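You operate a simulated robot arm through the tools that you are given. There is no shell and no other tool.

The job below is to be done with a simulated robot arm. You get a single attempt, and the scene is never put back.

JOB
Swap the candle stub for the pink candle and refit the glass chimney.
Fine: stand the chimney on the white table first; the stub goes on the pink tray; the candle stays unlit. Set down upright: glass chimney, candle stub.

The check looks at the end state, three seconds after you hand in, the way a careful person would. Anything else that was tipped, shoved, dropped, spilled or broken makes it a failure.

ROBOT AND FRAMES
A 7-joint arm with a three-finger gripper, fixed in place. Base frame: the origin is on the floor under the middle of its stand, x ahead of it, y to its left, z up. Readings come in mm, rad, newtons and seconds.
It reaches about 977 mm from its shoulder. Its first joint turns from -2.897 to 2.897 rad. Payload 2.69 kg.
The tool frame sits at the grasp point between the pads (the TCP): z along the fingers, y along the line on which they close. The tips reach 29 mm beyond it. The gripper opens to 120 mm; its body begins 78 mm behind the TCP.
Orientation is that of the tool frame in the base frame, as a unit quaternion [x, y, z, w]. With the fingers straight down and closing along the base's y, the tool's x points along the base's -x, its y along +y and its z along -z.

CONTROLS
- The arm moves only by the tool jog_arm. Its argument "rows" is a list of rows, each an object of numbers (a shift or turn left out is 0, a gripper value left out holds the last): "x", "y", "z": the shift along the tool's x, y, z in units of 40 mm (1.0 is 40 mm); "wx", "wy", "wz": the turn, a rotation vector about the tool's x, y, z in units of 5 degrees (1.0 is 5 degrees); "gripper": the closure, from 0 (fully open) to 1 (shut). In form: [{"x": .., "y": .., "z": .., "wx": .., "wy": .., "wz": .., "gripper": ..}, ...]. A call has 1 to 20 rows; each row shifts and turns the commanded pose from where the row before left it, along the tool's axes as they then stand. A call with a number of a shift or a turn outside -1 to 1 is refused whole. A row lasts 0.2 s, in which the tool goes at most 50 mm and 0.15 rad; a call with a longer step from one row to the next is refused whole, and so is a gripper value outside its range. Where a pose cannot be reached the arm comes as near as it can. A force on the tool above 40 N (or 10 N above the force at the start of the call, whichever is more), or a blocked arm, ends the call early, and 0.2 s more pass. The fingers move at their own pace (about 136.2 mm/s each) and stop on an object; they squeeze with about 37 N. The grip force told is the motor's: it shows also when the fingers shut on nothing. Time passes only in rows, and 0.2 s behind the last, so rows that do not move let the fingers close. It gives the time, the measured TCP pose, the force on the tool (base axes), the opening and the grip force at its end, in the units of the frame above (readings bear some noise), with the torque about the TCP (base axes, N m) and any sound that the robot's microphone picked up, and new pictures: "show" is both (left out), scene, wrist or none.
- Cameras (640 x 400 px; columns grow to the right, rows downward): "scene" is fixed at [220.2, -501.9, 1484.4]; the picture's right is [0.58, -0.81, 0.00], its down [-0.52, -0.37, -0.77] and it looks along [0.63, 0.45, -0.64] (base axes); focal length 343 px, centre (320, 200). "wrist" rides on the gripper at [63, 0, -104] in the tool frame; the picture's right is [0.00, 1.00, 0.00], its down [-0.83, 0.00, -0.56] and it looks along [-0.56, 0.00, 0.83] (tool axes); focal length 275 px, centre (320, 200).
- slide_trunk(by): moves the trunk up (or, below 0, down) by that many mm; the arm rides with it, the base frame stays. It gives what a move gives, with no picture.
- measure_at(camera, pixels): for up to 12 pixels [column, row] of the newest picture of that camera ("zoom" is the newest enlarged one), the place [x, y, z] in the base frame of the surface seen there, good to about 2 mm. It takes no simulated time.
- zoom(camera, box): a new picture of the part [left, top, right, bottom] of that camera's present view, enlarged. It takes no simulated time.
- sign_off(): hands the job in; it is judged then, once.

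Open the gripper and draw the arm clear of the work before you hand the job in, unless the task says otherwise.

The tools are called after "Emit:" by a JSON object that holds its "api" and its "payload". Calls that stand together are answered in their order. jog_arm: Moves the arm, as the interface text tells. Its arguments: {"type":"object","properties":{"rows":{"type":"array","items":{"type":"object","properties":{"x":{"type":"number"},"y":{"type":"number"},"z":{"type":"number"},"wx":{"type":"number"},"wy":{"type":"number"},"wz":{"type":"number"},"gripper":{"type":"number"}}}},"show":{"type":"string","enum":["both","scene","wrist","none"]}},"required":["rows"]} The other tools are called the same way: slide_trunk (by) moves the trunk up or down; measure_at (camera, pixels) gives the place of the surface under pixels of a picture; zoom (camera, box) takes an enlarged picture of a part of a camera's view; sign_off () hands the job in.

At the start:

```text
clock: 0.0
tcp_pos: [625.6, -322.2, 1193.9]
tool_rot: [0.0, 1.0, 0.0, 0.0]
force: [0.7, 0.0, 0.2]
torque: [0.0, -0.02, -0.01]
finger_gap: 119.8
grip_force: 0.1
trunk travel left (down, up): [-375.0, 211.0]
```

scene: 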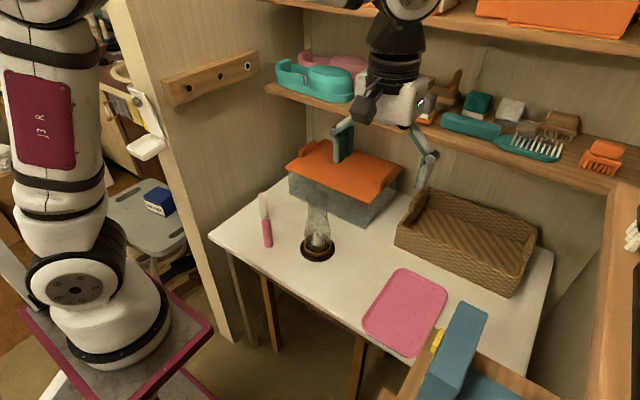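
wrist: 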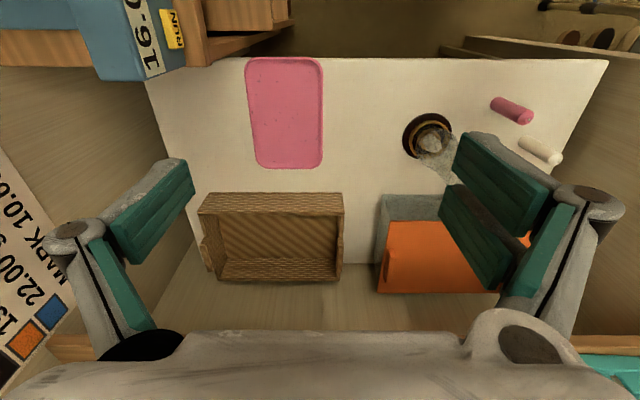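

The scene shows the chimney on a dark holder near (318,245), and a pink and a white candle lying or standing near (266,220). I'll zoom in to see the details before moving.

Emit:
{"api": "zoom", "payload": {"camera": "scene", "box": [230, 170, 390, 270]}}

Emit:
{"api": "zoom", "payload": {"camera": "wrist", "box": [380, 70, 580, 195]}}

```text
4.00 times, centred on (310, 220) of scene
```

zoom: 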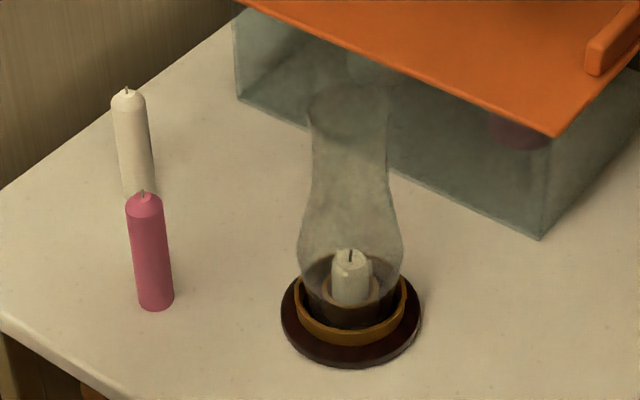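

```text
3.20 times, centred on (480, 132) of wrist
```

zoom: 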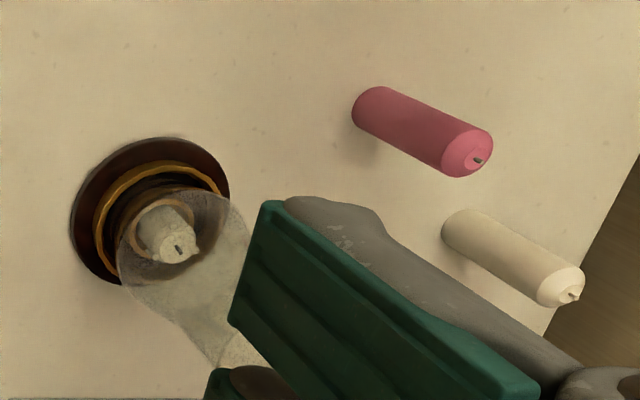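

Both candles stand upright and the chimney sits over the stub. I'll re-zoom the scene and measure the key surfaces.

Emit:
{"api": "zoom", "payload": {"camera": "scene", "box": [250, 180, 346, 270]}}

Emit:
{"api": "measure_at", "payload": {"camera": "scene", "pixels": [[268.5, 246], [265.5, 219.5], [267, 235], [262, 194], [263, 205], [317, 236], [317.5, 233], [317, 254], [301, 248], [335, 248], [318, 260.5], [317, 210]]}}

Emit:
{"api": "measure_at", "payload": {"camera": "wrist", "pixels": [[435, 145], [424, 130], [403, 140], [453, 128], [424, 113], [527, 117], [512, 108], [556, 158], [540, 150], [450, 160], [250, 65], [318, 160]]}}

```text
4.44 times, centred on (298, 225) of scene
```

zoom: 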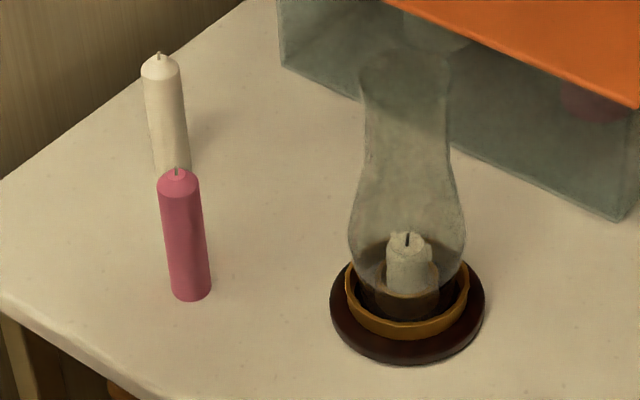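

```text
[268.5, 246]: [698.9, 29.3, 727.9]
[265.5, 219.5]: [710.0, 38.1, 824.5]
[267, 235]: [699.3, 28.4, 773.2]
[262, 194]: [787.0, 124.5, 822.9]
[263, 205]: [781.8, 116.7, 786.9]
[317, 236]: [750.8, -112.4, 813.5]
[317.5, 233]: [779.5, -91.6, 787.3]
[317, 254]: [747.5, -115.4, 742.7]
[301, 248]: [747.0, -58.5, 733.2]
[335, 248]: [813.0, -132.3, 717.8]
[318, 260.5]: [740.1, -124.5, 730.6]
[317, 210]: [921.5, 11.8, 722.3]
```

```text
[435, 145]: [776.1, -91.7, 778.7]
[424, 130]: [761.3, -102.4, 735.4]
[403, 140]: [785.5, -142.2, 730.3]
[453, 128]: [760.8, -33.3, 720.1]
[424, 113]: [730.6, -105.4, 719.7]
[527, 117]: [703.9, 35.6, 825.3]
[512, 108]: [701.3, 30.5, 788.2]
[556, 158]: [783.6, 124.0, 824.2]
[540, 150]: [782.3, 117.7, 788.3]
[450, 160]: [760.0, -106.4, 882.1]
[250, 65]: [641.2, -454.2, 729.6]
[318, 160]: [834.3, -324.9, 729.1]
```

Table top reads z≈720, the stub is near (780,-92), the pink candle near (708,38). I'll measure the surrounding obstacles (orange-lidded box, shelf, basket, tray) before approaching.

Emit:
{"api": "measure_at", "payload": {"camera": "scene", "pixels": [[288, 172], [368, 203], [366, 222], [400, 165], [330, 141], [345, 150], [270, 88], [350, 101], [440, 130], [440, 345], [410, 245], [430, 190]]}}

Emit:
{"api": "measure_at", "payload": {"camera": "scene", "pixels": [[380, 250], [400, 310], [400, 270], [440, 300], [365, 322], [415, 355], [350, 270], [350, 310], [330, 280], [470, 310], [210, 240], [240, 60]]}}

Emit:
{"api": "zoom", "payload": {"camera": "scene", "box": [340, 240, 500, 370]}}

```text
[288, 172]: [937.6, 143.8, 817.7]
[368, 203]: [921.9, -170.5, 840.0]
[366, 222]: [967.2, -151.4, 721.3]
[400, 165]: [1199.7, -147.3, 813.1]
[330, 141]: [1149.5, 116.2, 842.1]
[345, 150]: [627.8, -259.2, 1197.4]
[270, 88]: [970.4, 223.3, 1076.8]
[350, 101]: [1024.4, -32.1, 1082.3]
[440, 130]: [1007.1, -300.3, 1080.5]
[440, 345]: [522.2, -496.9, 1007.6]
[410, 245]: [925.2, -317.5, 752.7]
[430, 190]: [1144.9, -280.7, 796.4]
```

```text
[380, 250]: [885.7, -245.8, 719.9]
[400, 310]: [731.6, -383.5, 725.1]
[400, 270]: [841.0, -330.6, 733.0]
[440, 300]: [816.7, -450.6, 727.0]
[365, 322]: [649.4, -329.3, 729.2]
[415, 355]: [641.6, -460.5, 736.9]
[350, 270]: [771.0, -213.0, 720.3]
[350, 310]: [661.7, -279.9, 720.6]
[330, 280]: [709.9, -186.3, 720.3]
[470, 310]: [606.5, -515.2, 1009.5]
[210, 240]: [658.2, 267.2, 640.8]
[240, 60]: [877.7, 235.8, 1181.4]
```

```text
3.08 times, centred on (420, 305) of scene
```

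zoom: 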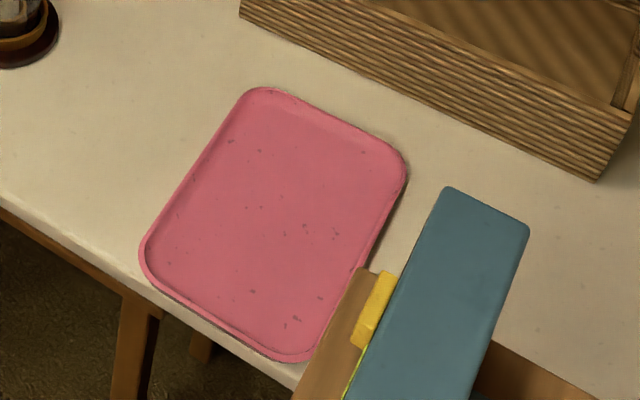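

Obstacles are mapped: orange lid front at x≈922 (z 840), shelf front at x≈1007 (z 1080), tray floor z≈725 spanning x 641–840 and y −330 to −460. I'll move above and in front of the lamp for a closer wrist view.

Emit:
{"api": "jog_arm", "payload": {"rows": [{"x": -0.3125, "y": 0.958, "z": 0.39, "gripper": 0}, {"x": -0.3125, "y": 0.958, "z": 0.39}, {"x": -0.3125, "y": 0.958, "z": 0.39}, {"x": -0.3125, "y": 0.958, "z": 0.39}, {"x": -0.3125, "y": 0.958, "z": 0.39}, {"x": -0.3125, "y": 0.958, "z": 0.39}, {}]}}

```text
clock: 1.6
tcp_pos: [704.3, -92.1, 1100.4]
tool_rot: [0.0, 1.0, 0.0, -0.001]
force: [0.1, 0.1, 0.0]
torque: [0.0, 0.01, 0.01]
finger_gap: 120.2
grip_force: 0.1
trunk travel left (down, up): [-375.0, 211.0]
```

scene: 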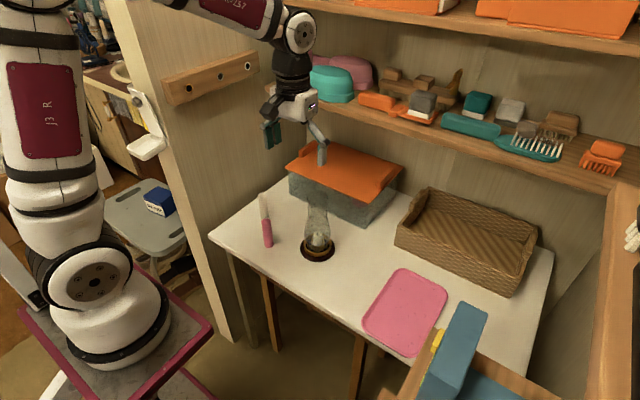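
wrist: 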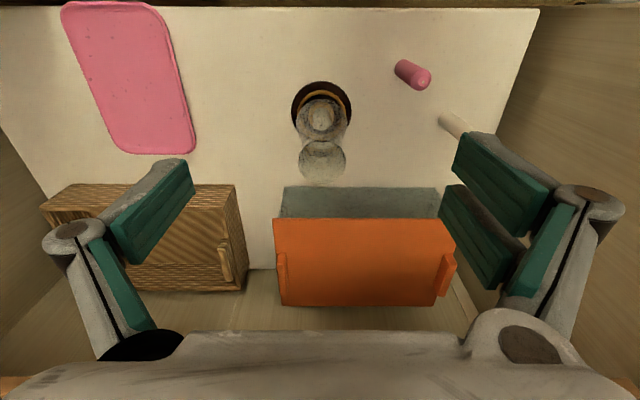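

The chimney is now clear in the wrist view around (320,130), with its mouth near (322,162). I'll zoom and measure the chimney and lamp.

Emit:
{"api": "zoom", "payload": {"camera": "wrist", "box": [270, 70, 380, 190]}}

Emit:
{"api": "measure_at", "payload": {"camera": "wrist", "pixels": [[320, 118], [292, 105], [351, 103], [321, 83], [320, 92], [300, 120], [340, 120], [322, 140], [300, 160], [346, 160], [322, 184], [322, 150]]}}

```text
3.33 times, centred on (325, 130) of wrist
```

zoom: 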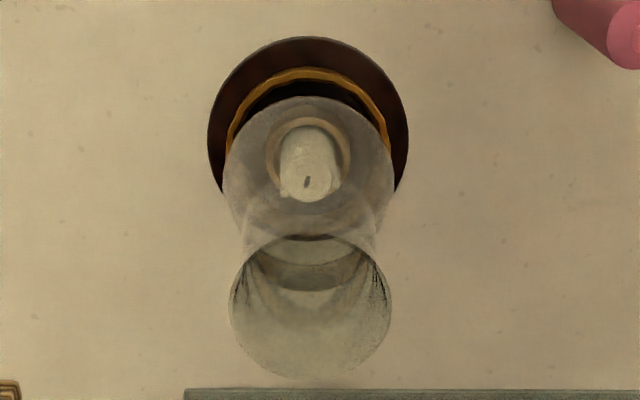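

```text
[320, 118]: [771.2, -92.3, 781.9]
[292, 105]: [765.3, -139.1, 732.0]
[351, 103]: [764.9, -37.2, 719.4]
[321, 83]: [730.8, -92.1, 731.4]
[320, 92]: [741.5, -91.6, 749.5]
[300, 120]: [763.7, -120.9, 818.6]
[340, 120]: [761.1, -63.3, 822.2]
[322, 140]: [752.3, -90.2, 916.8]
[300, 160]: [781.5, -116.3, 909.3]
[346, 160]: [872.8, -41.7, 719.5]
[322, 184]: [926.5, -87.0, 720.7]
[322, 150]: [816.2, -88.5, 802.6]
```

The chimney axis works out to about (780,−90), rim at z≈918, and neck diameter ≈52 near z 885. I'll move over it and come partway down to check alignment.

Emit:
{"api": "jog_arm", "payload": {"rows": [{"x": -0.95, "y": 0.025, "gripper": 0}, {"x": -0.95, "y": 0.025}, {"z": 0.8}, {"z": 0.8}, {"z": 0.8}, {"z": 0.6}, {}]}}

```text
clock: 3.2
tcp_pos: [776.5, -89.4, 978.9]
tool_rot: [0.0, 1.0, -0.001, 0.0]
force: [0.6, -0.5, 0.0]
torque: [-0.01, 0.0, 0.01]
finger_gap: 120.1
grip_force: 0.1
trunk travel left (down, up): [-375.0, 211.0]
```

scene: 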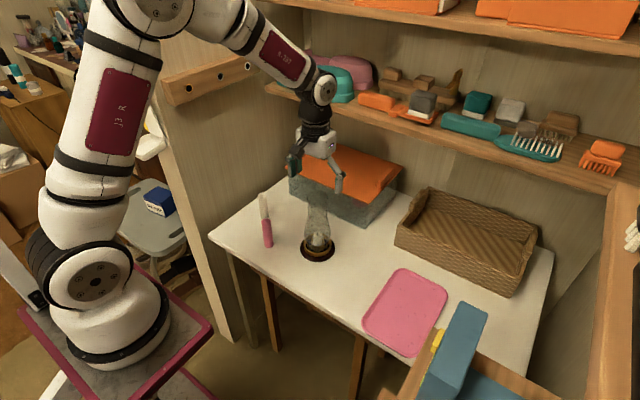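
wrist: 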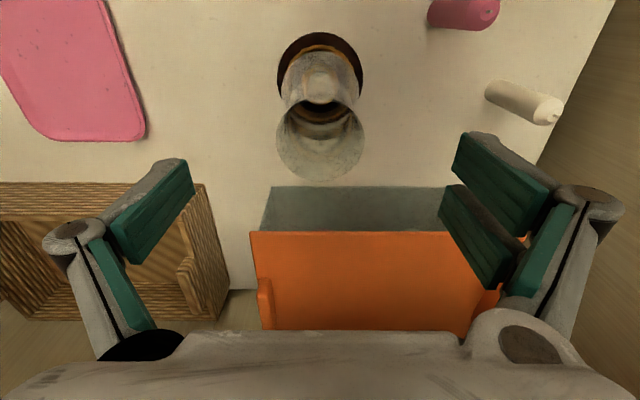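

The mouth is at about (320,140) in the wrist view. I'll measure its rim points to refine the axis before descending.

Emit:
{"api": "zoom", "payload": {"camera": "wrist", "box": [256, 20, 384, 190]}}

Emit:
{"api": "measure_at", "payload": {"camera": "wrist", "pixels": [[279, 140], [282, 125], [285, 115], [320, 102], [320, 100], [355, 115], [360, 130], [285, 95], [357, 95], [320, 178], [300, 106], [340, 106]]}}

```text
2.35 times, centred on (320, 105) of wrist
```

zoom: 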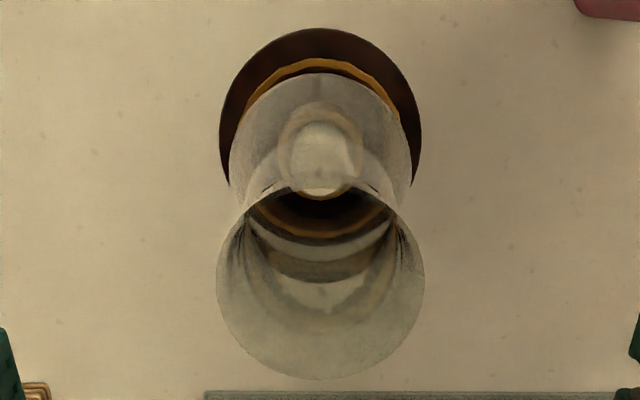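

```text
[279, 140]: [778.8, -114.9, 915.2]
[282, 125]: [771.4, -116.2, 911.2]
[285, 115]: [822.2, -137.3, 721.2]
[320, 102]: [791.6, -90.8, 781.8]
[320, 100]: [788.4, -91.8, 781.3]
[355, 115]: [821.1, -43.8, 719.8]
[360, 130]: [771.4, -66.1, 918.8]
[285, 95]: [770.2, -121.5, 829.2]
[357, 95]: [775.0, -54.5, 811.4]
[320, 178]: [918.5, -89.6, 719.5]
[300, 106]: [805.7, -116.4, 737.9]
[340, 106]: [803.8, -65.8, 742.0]
```

Axis refined to (781,−90) with the rim at z≈917; the TCP needs +4 mm in x. I'll descend around the neck and not close yet.

Emit:
{"api": "jog_arm", "payload": {"rows": [{"x": -0.11, "z": 0.3}, {"z": 0.5}, {"z": 0.5}, {"z": 0.5}, {"z": 0.5}, {}]}}

```text
clock: 4.6
tcp_pos: [780.9, -91.4, 888.2]
tool_rot: [0.0, 1.0, 0.001, -0.001]
force: [0.2, 0.3, -0.3]
torque: [0.03, 0.01, 0.03]
finger_gap: 120.0
grip_force: 0.1
trunk travel left (down, up): [-375.0, 211.0]
```

scene: 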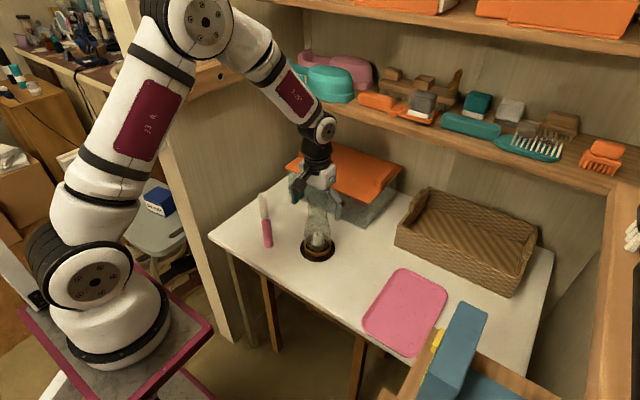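
wrist: 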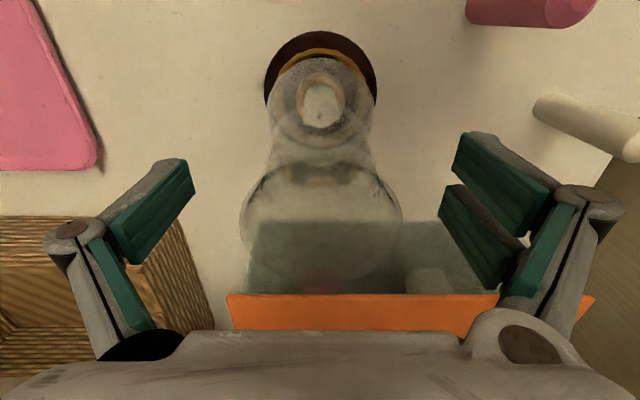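

The neck is centred between the pads in the wrist view, around (320,200). I'll close in stages, stopping just short of the glass to check that the contact will be even.

Emit:
{"api": "jog_arm", "payload": {"rows": [{"gripper": 0.3}, {"gripper": 0.45}, {"gripper": 0.5}, {"gripper": 0.5}]}}

```text
clock: 5.6
tcp_pos: [781.6, -90.1, 887.7]
tool_rot: [0.001, 1.0, 0.0, -0.001]
force: [-0.2, 0.9, 0.2]
torque: [0.04, -0.02, 0.03]
finger_gap: 60.9
grip_force: 0.4
trunk travel left (down, up): [-375.0, 211.0]
```

scene: 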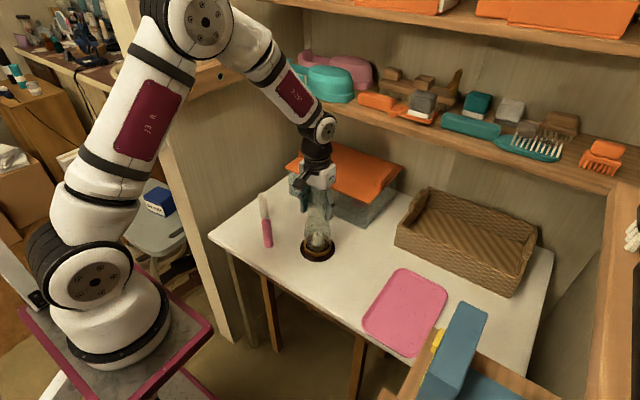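
wrist: 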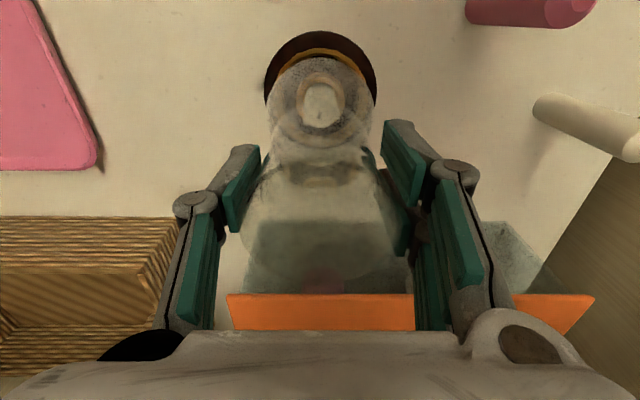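

The gap is 60.9 mm with small, even clearances on both sides of the glass. I'll close gently onto it.

Emit:
{"api": "jog_arm", "payload": {"rows": [{"gripper": 0.53}, {"gripper": 0.56}, {"gripper": 0.59}, {"gripper": 0.62}, {"gripper": 0.62}, {}]}}

```text
clock: 7.0
tcp_pos: [781.1, -90.5, 887.8]
tool_rot: [0.0, 1.0, 0.0, 0.001]
force: [0.1, 0.3, 0.9]
torque: [0.08, 0.0, 0.0]
finger_gap: 60.2
grip_force: 37.3
trunk travel left (down, up): [-375.0, 211.0]
```

scene: 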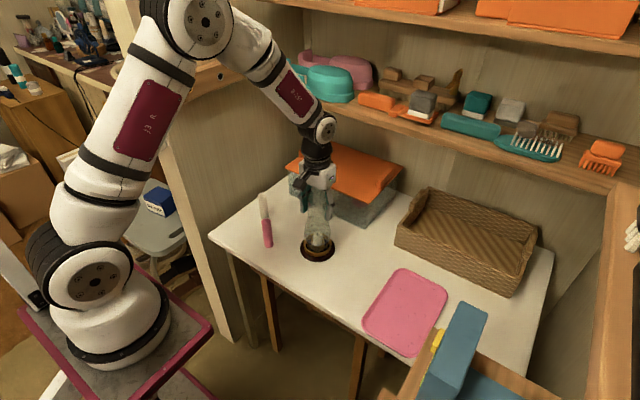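
wrist: 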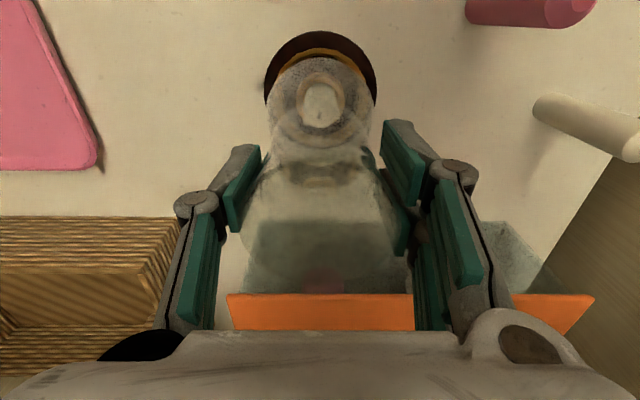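

The grip is firm (60.2 mm gap, 37 N). I'll lift straight up slowly and check that the chimney comes free of the ring.

Emit:
{"api": "jog_arm", "payload": {"rows": [{"z": -0.2}, {"z": -0.3}, {"z": -0.5}, {"z": -0.5}, {"z": -0.7}, {"z": -0.8}, {"z": -0.8}, {}]}}

```text
clock: 8.8
tcp_pos: [782.3, -90.9, 1040.3]
tool_rot: [0.0, 1.0, 0.0, 0.0]
force: [0.7, -0.6, -0.9]
torque: [-0.02, 0.01, 0.0]
finger_gap: 59.9
grip_force: 36.8
trunk travel left (down, up): [-375.0, 211.0]
```

scene: 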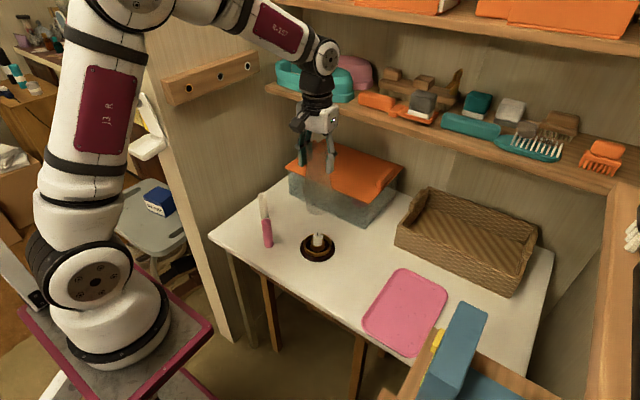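
wrist: 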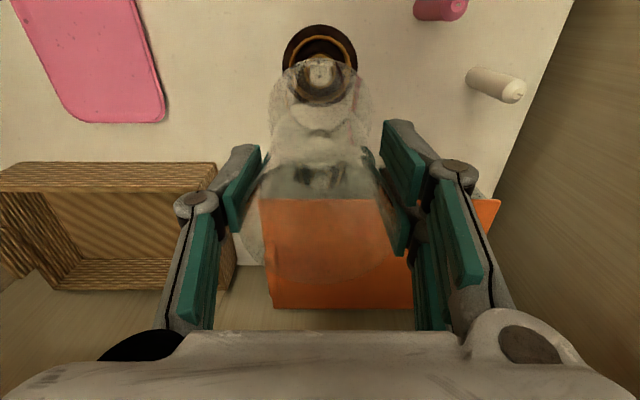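

The chimney is lifted and the lamp base is exposed at (318,246) in the scene. I'll zoom on both.

Emit:
{"api": "zoom", "payload": {"camera": "scene", "box": [278, 140, 358, 270]}}

Emit:
{"api": "measure_at", "payload": {"camera": "scene", "pixels": [[318, 236], [318, 240], [318, 245], [318, 251], [318, 254], [318, 258], [305, 245], [331, 245], [316, 212], [318, 214], [310, 205], [325, 205]]}}

```text
3.08 times, centred on (318, 205) of scene
```

zoom: 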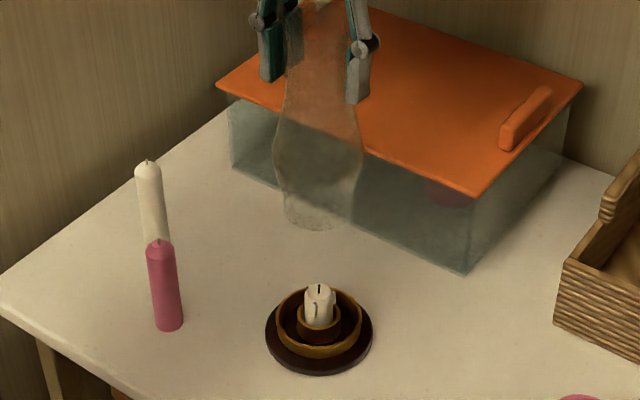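

```text
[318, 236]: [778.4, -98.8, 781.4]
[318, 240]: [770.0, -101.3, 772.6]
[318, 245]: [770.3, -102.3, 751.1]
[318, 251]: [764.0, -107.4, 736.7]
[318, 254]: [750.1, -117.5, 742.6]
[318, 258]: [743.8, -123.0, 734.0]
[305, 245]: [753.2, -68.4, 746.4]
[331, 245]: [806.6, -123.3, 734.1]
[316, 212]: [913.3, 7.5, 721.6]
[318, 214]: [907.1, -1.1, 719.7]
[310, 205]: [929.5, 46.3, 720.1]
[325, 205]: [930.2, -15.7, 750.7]
```

The chimney's bottom edge works out to z≈881, about 159 mm below the TCP. The stub top is at z≈781, above a small cup with its rim near z 751. I'll carry the chimney to the clear table spot at (700,−235) and stop about 20 mm above the table.

Emit:
{"api": "jog_arm", "payload": {"rows": [{"x": 0.2, "y": -0.4}, {"x": 0.4, "y": -0.7}, {"x": 0.4, "y": -0.7}, {"x": 0.4, "y": -0.7}, {"x": 0.4, "y": -0.7}, {"x": 0.225, "y": -0.425}, {}, {"z": 0.5}, {"z": 0.7}, {"z": 0.7}, {"z": 0.7}, {"z": 0.5}, {"z": 0.4}, {}]}}

```text
clock: 11.8
tcp_pos: [698.5, -233.6, 899.8]
tool_rot: [0.0, 1.0, 0.0, -0.001]
force: [0.4, 0.2, -1.0]
torque: [-0.02, -0.02, 0.03]
finger_gap: 59.7
grip_force: 36.2
trunk travel left (down, up): [-375.0, 211.0]
```

scene: 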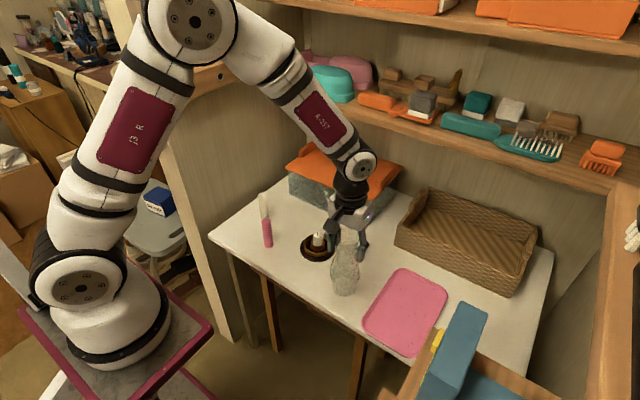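
wrist: 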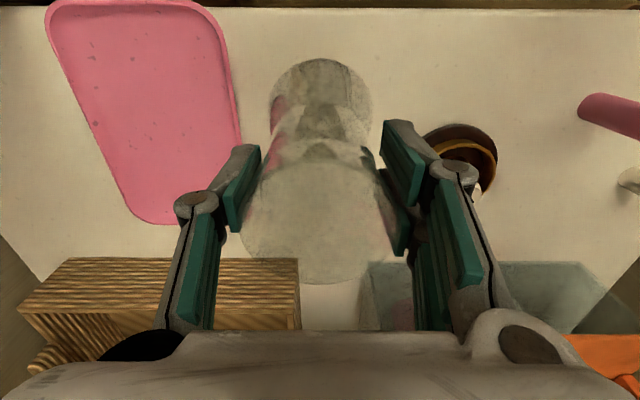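

The chimney is hovering about 20 mm over the clear table at (345,290) in the scene. I'll lower it slowly and watch the force for contact.

Emit:
{"api": "jog_arm", "payload": {"rows": [{"z": 0.08}, {"z": 0.08}, {"z": 0.08}, {"z": 0.08}, {}], "show": "scene"}}

Emit:
{"api": "zoom", "payload": {"camera": "scene", "box": [305, 210, 385, 310]}}

```text
clock: 13.0
tcp_pos: [700.3, -232.7, 887.9]
tool_rot: [0.0, 1.0, 0.0, 0.001]
force: [0.8, -0.6, -1.6]
torque: [0.02, 0.04, 0.0]
finger_gap: 60.1
grip_force: 37.4
trunk travel left (down, up): [-375.0, 211.0]
```

scene: 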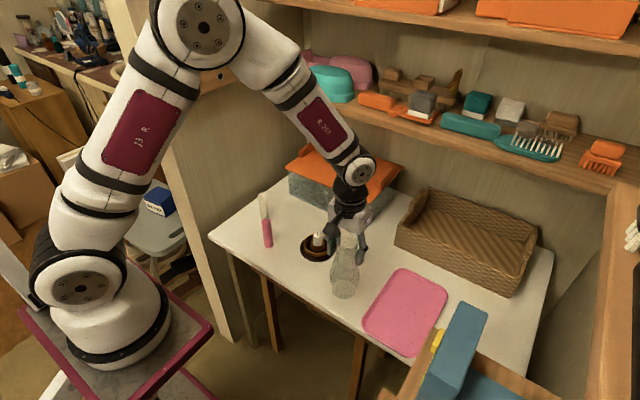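

```text
4.00 times, centred on (345, 260) of scene
```

zoom: 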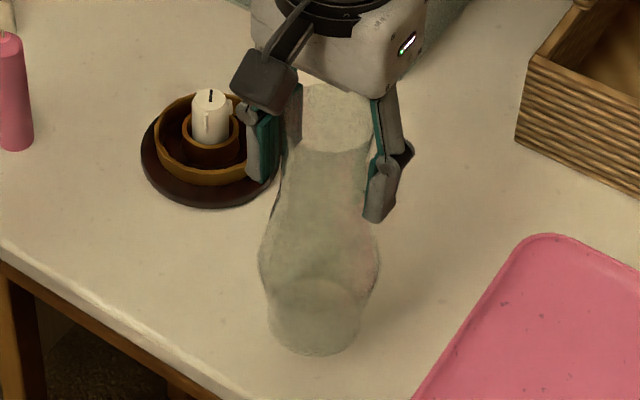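

The bottom edge at about (344,299) works out to z≈731, roughly 10 mm above the table. I'll continue in 2 mm steps.

Emit:
{"api": "jog_arm", "payload": {"rows": [{"z": 0.06}, {"z": 0.05}, {"z": 0.05}, {}], "show": "none"}}

```text
clock: 14.0
tcp_pos: [701.3, -235.0, 881.8]
tool_rot: [0.0, 1.0, 0.0, 0.0]
force: [0.5, -0.6, -1.0]
torque: [0.04, -0.02, 0.01]
finger_gap: 59.9
grip_force: 37.1
trunk travel left (down, up): [-375.0, 211.0]
```

No contact at z≈882 (force still about −1 N). I'll keep lowering in small steps.

Emit:
{"api": "jog_arm", "payload": {"rows": [{"z": 0.04}, {"z": 0.04}, {}], "show": "none"}}

```text
clock: 14.8
tcp_pos: [699.9, -235.2, 877.3]
tool_rot: [0.0, 1.0, -0.001, 0.0]
force: [-0.4, -0.4, -1.0]
torque: [0.02, -0.01, 0.03]
finger_gap: 59.9
grip_force: 37.4
trunk travel left (down, up): [-375.0, 211.0]
```

Still no contact at z≈877. I'll take another picture with two smaller steps.

Emit:
{"api": "jog_arm", "payload": {"rows": [{"z": 0.03}, {"z": 0.03}, {}], "show": "scene"}}

Emit:
{"api": "zoom", "payload": {"camera": "scene", "box": [305, 210, 385, 310]}}

```text
clock: 15.6
tcp_pos: [699.8, -234.6, 875.0]
tool_rot: [0.0, 1.0, 0.001, 0.0]
force: [1.4, 2.2, 6.5]
torque: [-0.02, 0.0, -0.02]
finger_gap: 60.3
grip_force: 36.8
trunk travel left (down, up): [-375.0, 211.0]
```

scene: 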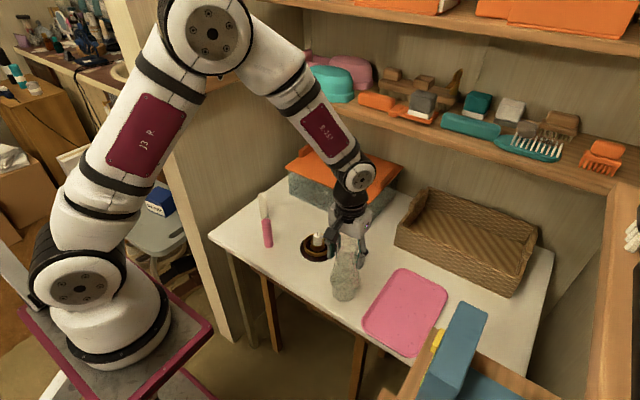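

```text
4.00 times, centred on (345, 260) of scene
```

zoom: 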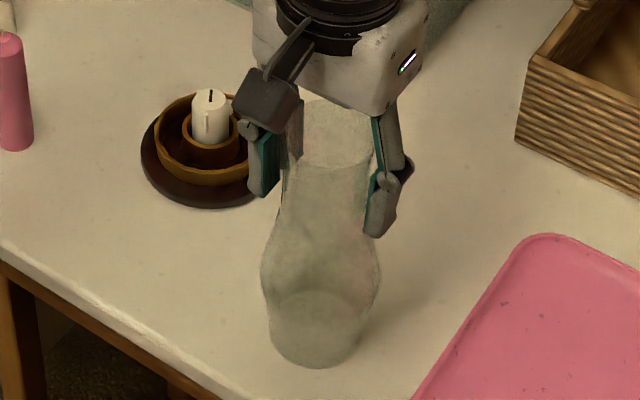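

Contact is confirmed (6.5 N up at TCP z≈875), so the chimney base is about 155 mm below the TCP. I'll open gradually to release it.

Emit:
{"api": "jog_arm", "payload": {"rows": [{"gripper": 0.49}, {"gripper": 0.45}, {"gripper": 0.35}, {"gripper": 0.2}, {"gripper": 0.0}, {"gripper": 0.0}, {}]}}

```text
clock: 17.2
tcp_pos: [698.5, -234.0, 874.6]
tool_rot: [0.0, 1.0, -0.001, 0.0]
force: [0.6, -0.6, 0.5]
torque: [-0.02, 0.01, 0.01]
finger_gap: 119.7
grip_force: 0.0
trunk travel left (down, up): [-375.0, 211.0]
```

scene: 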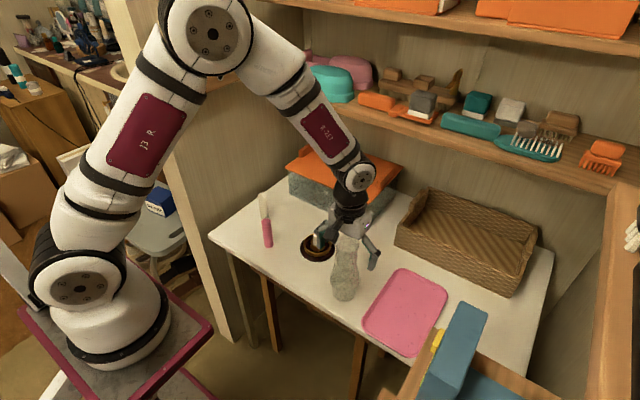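
wrist: 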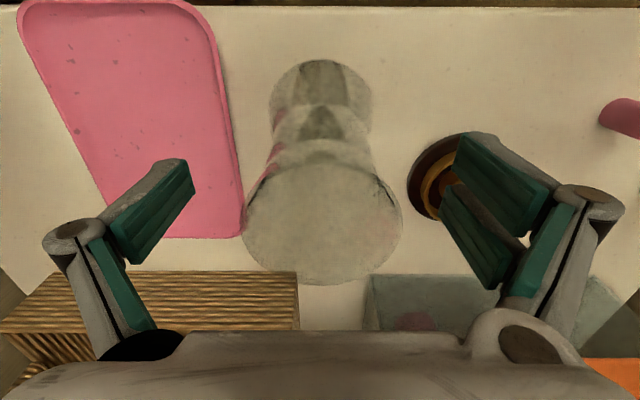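

The chimney stands free on the table. I'll rise clear of it (rim near z 904), move above the lamp and look at the stub.

Emit:
{"api": "jog_arm", "payload": {"rows": [{"z": -0.5}, {"z": -0.8}, {"z": -0.9}, {"z": -0.9}, {"x": -0.4, "y": 0.72}, {"x": -0.4, "y": 0.72}, {"x": -0.4, "y": 0.72}, {"x": -0.4, "y": 0.72}, {"x": -0.42, "y": 0.75}, {"z": 0.7}, {"z": 0.7}, {"z": 0.6}, {}]}}

```text
clock: 20.0
tcp_pos: [780.2, -87.6, 917.8]
tool_rot: [0.0, 1.0, 0.001, 0.0]
force: [-0.6, 0.4, 0.0]
torque: [0.0, 0.03, 0.01]
finger_gap: 120.0
grip_force: 0.0
trunk travel left (down, up): [-375.0, 211.0]
```

scene: 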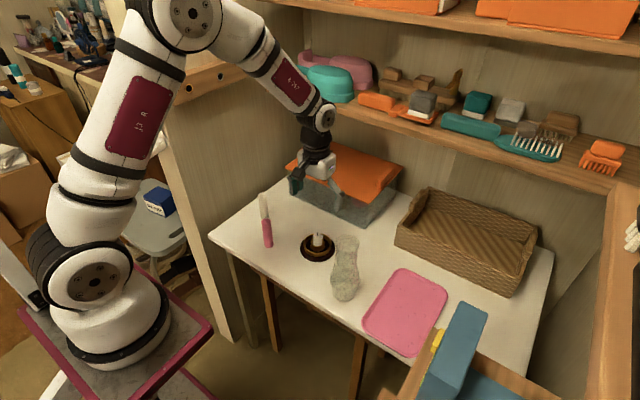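
wrist: 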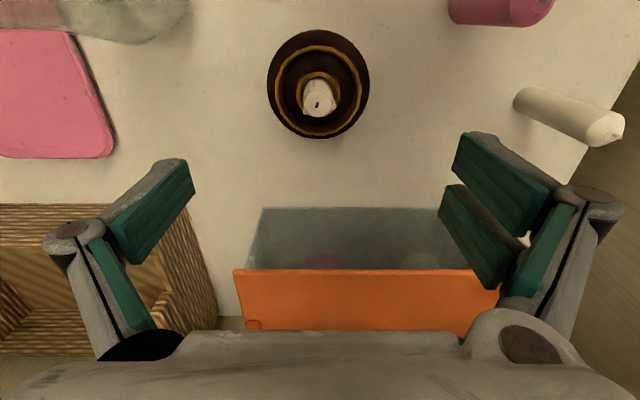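

The stub sits at (318,98) in its cup. I'll zoom and measure the stub, cup, ring and base.

Emit:
{"api": "zoom", "payload": {"camera": "wrist", "box": [254, 20, 382, 150]}}

Emit:
{"api": "measure_at", "payload": {"camera": "wrist", "pixels": [[317, 105], [310, 104], [327, 104], [318, 112], [317, 86], [318, 76], [298, 90], [338, 90], [318, 131], [319, 47], [277, 90], [361, 90]]}}

```text
3.08 times, centred on (318, 85) of wrist
```

zoom: 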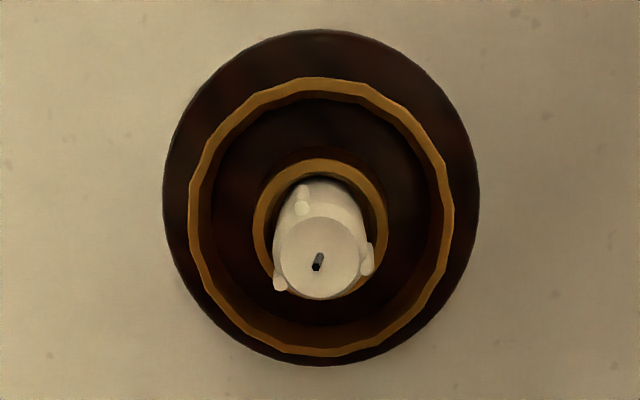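

```text
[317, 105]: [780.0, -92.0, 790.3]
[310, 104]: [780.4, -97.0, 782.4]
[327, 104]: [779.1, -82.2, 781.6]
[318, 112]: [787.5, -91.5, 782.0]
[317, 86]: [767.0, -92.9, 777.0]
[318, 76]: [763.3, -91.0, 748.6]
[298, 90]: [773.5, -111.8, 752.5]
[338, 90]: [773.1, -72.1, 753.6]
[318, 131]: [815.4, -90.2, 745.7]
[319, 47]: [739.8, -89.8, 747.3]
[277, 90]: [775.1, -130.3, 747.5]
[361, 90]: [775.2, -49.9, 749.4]
```

Lamp centre is about (780.5,−90): ring rim z≈747, cup rim z≈752, stub top z≈782 and about 23 mm across. I'll measure my own finger pads to learn their spacing before gripping something that small.

Emit:
{"api": "zoom", "payload": {"camera": "wrist", "box": [420, 120, 620, 330]}}

Emit:
{"api": "measure_at", "payload": {"camera": "wrist", "pixels": [[460, 155], [475, 160], [490, 190], [515, 200], [450, 200], [470, 230], [490, 260], [505, 270], [120, 230], [140, 235], [175, 180], [185, 190]]}}

```text
1.90 times, centred on (520, 225) of wrist
```

zoom: 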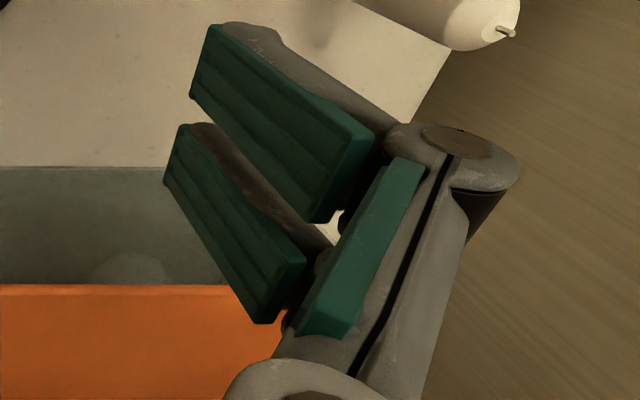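

```text
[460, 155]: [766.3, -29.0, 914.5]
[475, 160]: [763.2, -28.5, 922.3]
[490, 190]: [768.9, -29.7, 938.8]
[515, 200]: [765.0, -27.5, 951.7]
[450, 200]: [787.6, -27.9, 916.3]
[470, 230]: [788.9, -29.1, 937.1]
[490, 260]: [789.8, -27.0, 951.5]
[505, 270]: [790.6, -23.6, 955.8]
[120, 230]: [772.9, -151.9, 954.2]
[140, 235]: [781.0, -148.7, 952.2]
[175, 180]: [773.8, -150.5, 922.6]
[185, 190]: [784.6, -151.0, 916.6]
```

Pads on the +y side are centred near x≈766 and x≈792, with the single −y pad at x≈779, so a 23 mm stub will be held between them. I'll check the pad tip corners to see the true tip depth.

Emit:
{"api": "measure_at", "payload": {"camera": "wrist", "pixels": [[465, 137], [455, 167], [449, 189], [441, 212], [468, 135], [475, 134], [195, 175], [186, 162], [194, 190], [180, 160], [453, 172], [475, 142]]}}

Emit:
{"api": "zoom", "payload": {"camera": "wrist", "box": [90, 140, 220, 280]}}

```text
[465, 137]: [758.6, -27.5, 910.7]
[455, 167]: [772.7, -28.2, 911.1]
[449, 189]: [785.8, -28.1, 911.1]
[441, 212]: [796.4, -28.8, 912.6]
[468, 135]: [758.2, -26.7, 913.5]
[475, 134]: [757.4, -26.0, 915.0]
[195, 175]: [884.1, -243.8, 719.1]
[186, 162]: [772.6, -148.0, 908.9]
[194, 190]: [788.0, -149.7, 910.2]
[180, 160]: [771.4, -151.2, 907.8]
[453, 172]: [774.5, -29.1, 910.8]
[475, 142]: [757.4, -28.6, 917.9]
```

```text
2.86 times, centred on (155, 210) of wrist
```

zoom: 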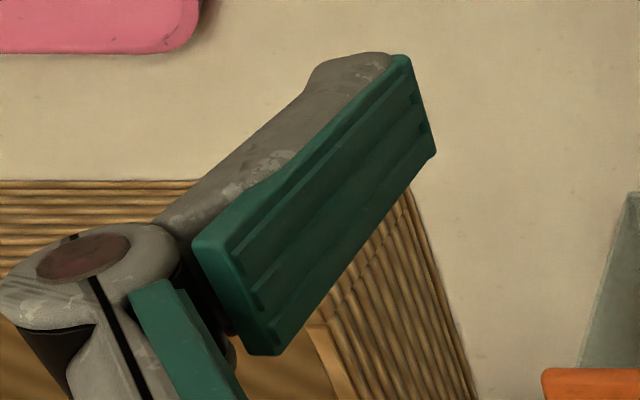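

With the gripper open the pad tips are only about 10 mm below the TCP, so the fingers evidently swing in an arc. I'll close to about 30 mm in the air here, well above the stub, and measure where the tips end up.

Emit:
{"api": "jog_arm", "payload": {"rows": [{"gripper": 0.3}, {"gripper": 0.6}, {"gripper": 0.75}, {"gripper": 0.75}, {"gripper": 0.75}], "show": "wrist"}}

```text
clock: 21.2
tcp_pos: [780.9, -87.7, 916.9]
tool_rot: [-0.001, 1.0, 0.0, 0.0]
force: [-0.2, 0.0, 0.0]
torque: [0.0, -0.02, -0.02]
finger_gap: 30.2
grip_force: 0.1
trunk travel left (down, up): [-375.0, 211.0]
```

wrist: 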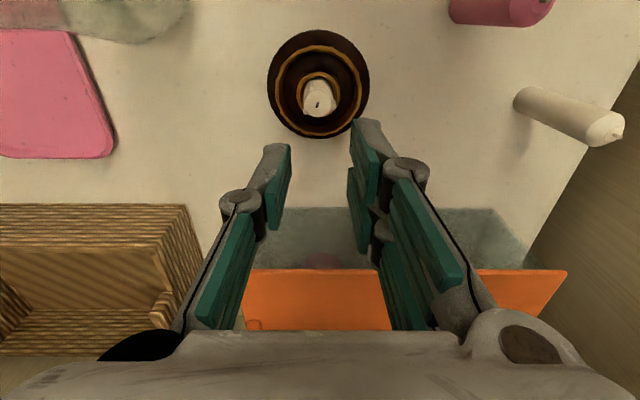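

Emit:
{"api": "measure_at", "payload": {"camera": "wrist", "pixels": [[354, 122], [356, 130], [352, 126], [358, 124], [349, 175], [351, 180], [289, 147], [288, 152], [280, 147], [275, 148], [284, 200], [365, 160]]}}

Emit:
{"api": "zoom", "payload": {"camera": "wrist", "box": [240, 80, 400, 260]}}

```text
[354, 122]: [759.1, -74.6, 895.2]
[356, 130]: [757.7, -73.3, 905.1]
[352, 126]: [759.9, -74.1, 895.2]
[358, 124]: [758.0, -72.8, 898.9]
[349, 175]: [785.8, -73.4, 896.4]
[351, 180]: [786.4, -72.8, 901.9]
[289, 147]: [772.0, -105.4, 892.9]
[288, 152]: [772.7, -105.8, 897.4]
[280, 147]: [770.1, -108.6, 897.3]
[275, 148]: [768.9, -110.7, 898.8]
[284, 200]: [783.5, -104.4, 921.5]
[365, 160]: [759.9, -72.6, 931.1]
```

```text
2.22 times, centred on (320, 170) of wrist
```

zoom: 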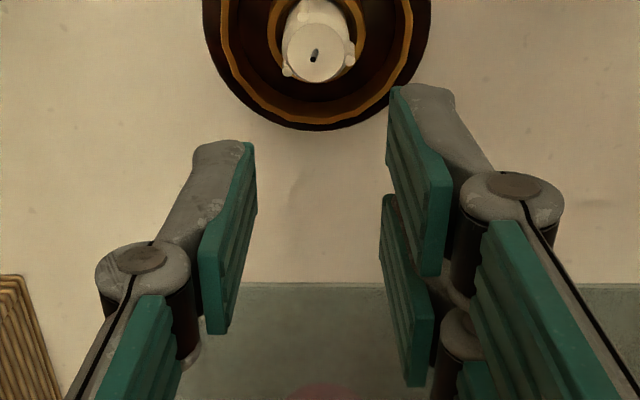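

At a 30 mm gap the tips are about 25 mm below the TCP. For the stub I'll use TCP z≈784 (tips near 758, above the cup rim at 752), going down with the gap at ~72 mm to clear the drips.

Emit:
{"api": "jog_arm", "payload": {"rows": [{"gripper": 0.4}, {"gripper": 0.4}, {"z": 0.6}, {"z": 0.7}, {"z": 0.7}, {"z": 0.5}, {"z": 0.4}, {"z": 0.3}, {}]}}

Emit:
{"api": "zoom", "payload": {"camera": "scene", "box": [268, 190, 378, 270]}}

```text
clock: 23.2
tcp_pos: [781.6, -90.0, 792.1]
tool_rot: [0.0, 1.0, -0.001, 0.001]
force: [0.3, 0.4, 0.9]
torque: [0.03, 0.0, -0.01]
finger_gap: 72.0
grip_force: 0.0
trunk travel left (down, up): [-375.0, 211.0]
```

scene: 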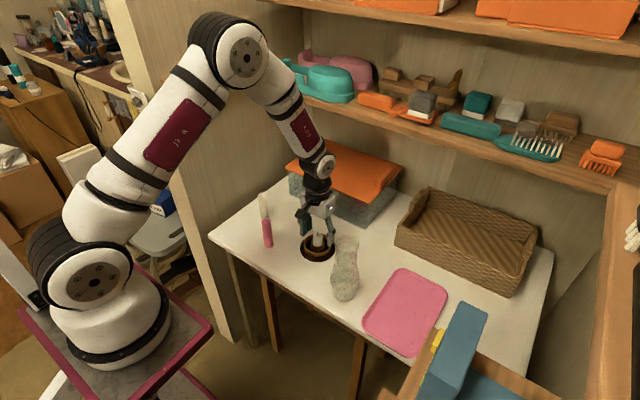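
wrist: 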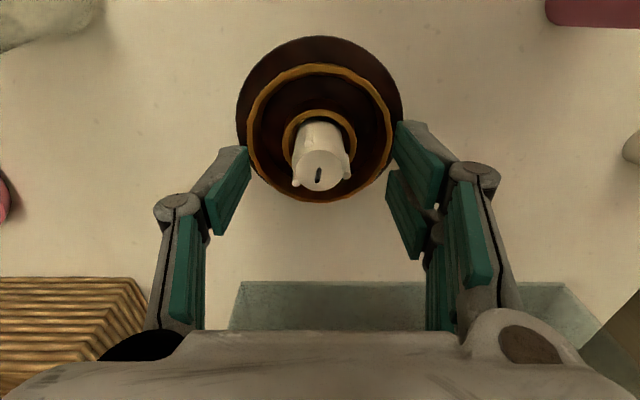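

```text
5.00 times, centred on (323, 230) of scene
```

zoom: 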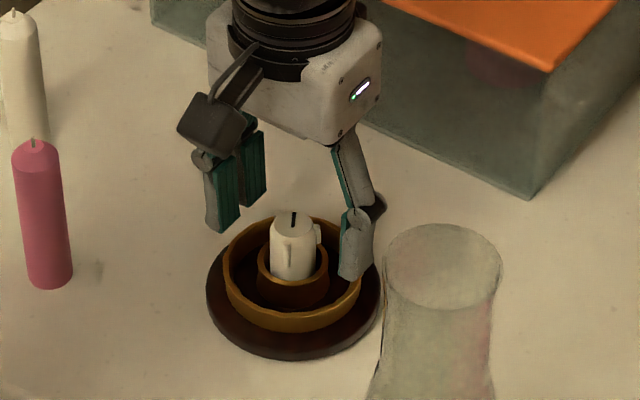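

The stub is centred between the pads at (318,165). I'll go down the last 7 mm and close gently on it.

Emit:
{"api": "jog_arm", "payload": {"rows": [{"z": 0.1}, {"z": 0.08}, {"gripper": 0.55}, {"gripper": 0.65}, {"gripper": 0.72}, {"gripper": 0.72}, {}]}}

Emit:
{"api": "zoom", "payload": {"camera": "wrist", "box": [220, 20, 420, 260]}}

```text
clock: 24.8
tcp_pos: [782.1, -89.4, 784.8]
tool_rot: [0.0, 1.0, 0.0, 0.0]
force: [-0.5, -0.7, -0.2]
torque: [0.0, -0.01, -0.01]
finger_gap: 33.8
grip_force: 0.1
trunk travel left (down, up): [-375.0, 211.0]
```

scene: 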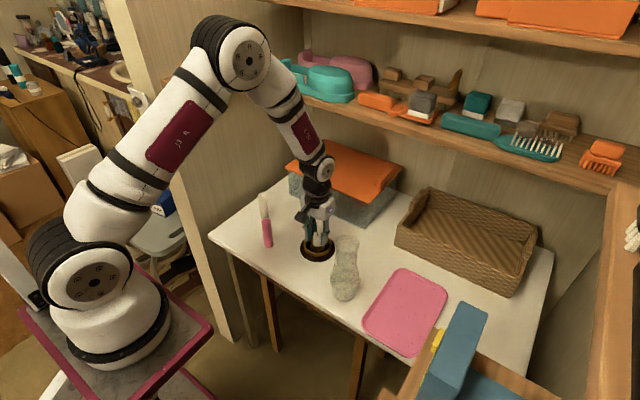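
wrist: 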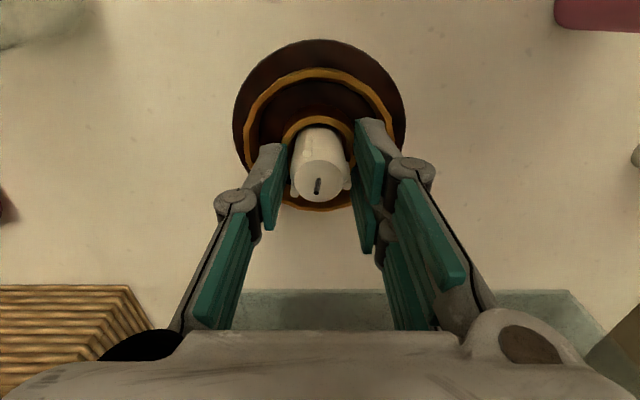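

```text
1.67 times, centred on (320, 140) of wrist
```

zoom: 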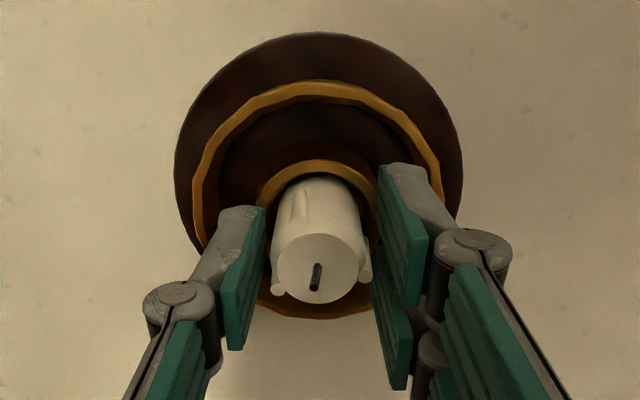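

The gap is 33.8 mm with the stub centred. I'll close the rest of the way to grip.

Emit:
{"api": "jog_arm", "payload": {"rows": [{"gripper": 0.76}, {"gripper": 0.79}, {"gripper": 0.82}, {"gripper": 0.85}, {"gripper": 0.88}, {"gripper": 0.88}, {}]}}

Emit:
{"api": "zoom", "payload": {"camera": "wrist", "box": [220, 20, 420, 260]}}

```text
clock: 26.4
tcp_pos: [780.8, -89.3, 784.8]
tool_rot: [0.0, 1.0, 0.0, 0.0]
force: [0.0, 0.2, -0.5]
torque: [-0.02, 0.0, 0.01]
finger_gap: 24.5
grip_force: 36.9
trunk travel left (down, up): [-375.0, 211.0]
```

scene: 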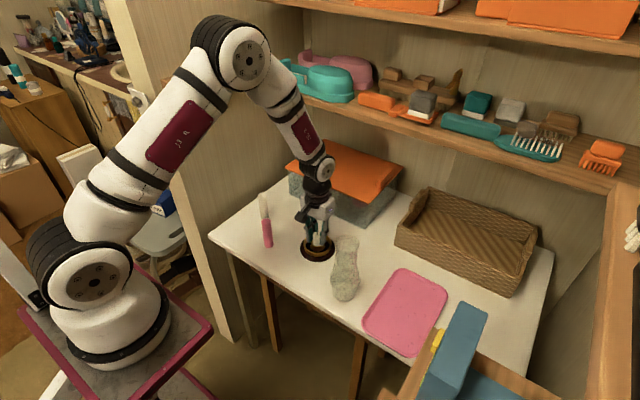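
wrist: 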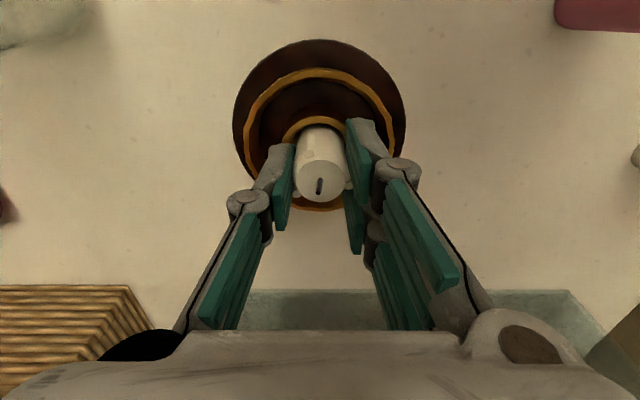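

```text
1.67 times, centred on (320, 140) of wrist
```

zoom: 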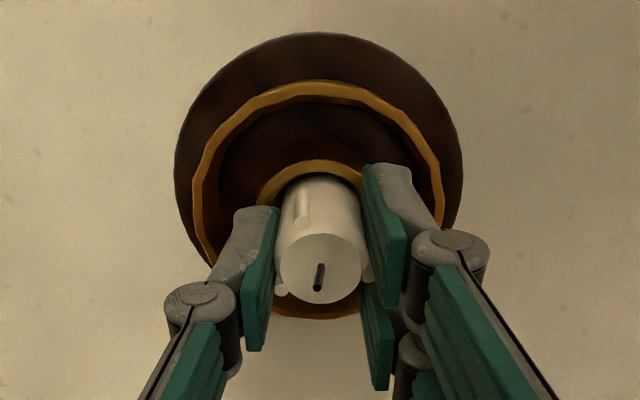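

The stub is gripped (24.5 mm gap, 37 N). I'll lift slowly straight up out of the cup.

Emit:
{"api": "jog_arm", "payload": {"rows": [{"z": -0.1}, {"z": -0.15}, {"z": -0.2}, {"z": -0.25}, {"z": -0.4}, {"z": -0.4}, {}]}}

Emit:
{"api": "zoom", "payload": {"camera": "scene", "box": [268, 180, 378, 270]}}

```text
clock: 28.0
tcp_pos: [782.0, -88.6, 844.4]
tool_rot: [0.0, 1.0, 0.0, 0.0]
force: [-0.3, 1.0, -1.0]
torque: [-0.01, -0.01, 0.0]
finger_gap: 24.2
grip_force: 37.4
trunk travel left (down, up): [-375.0, 211.0]
```

scene: 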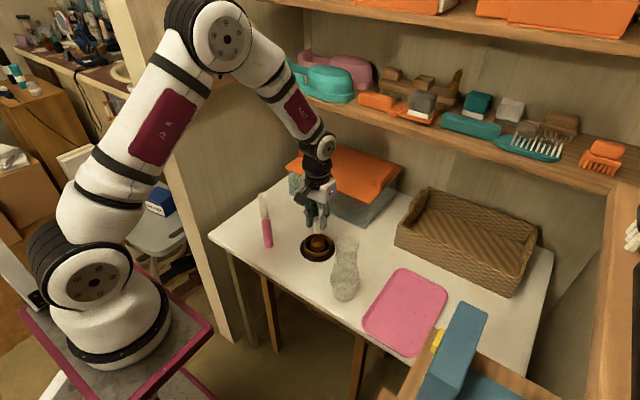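
wrist: 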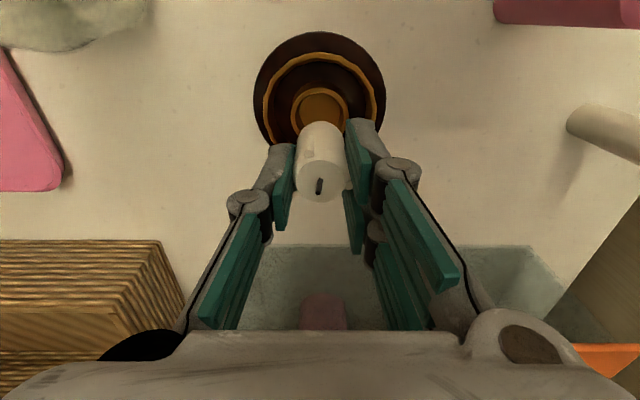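

```text
4.44 times, centred on (323, 225) of scene
```

zoom: 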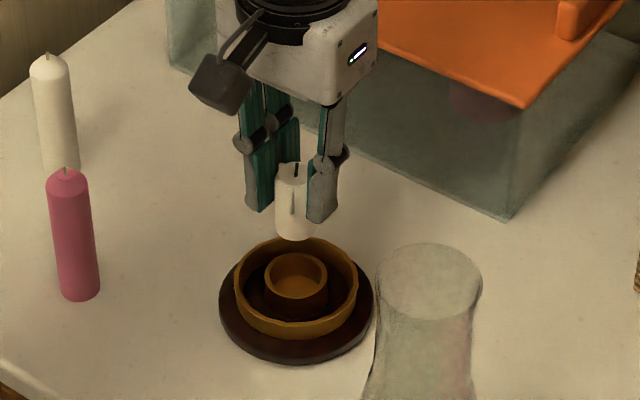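

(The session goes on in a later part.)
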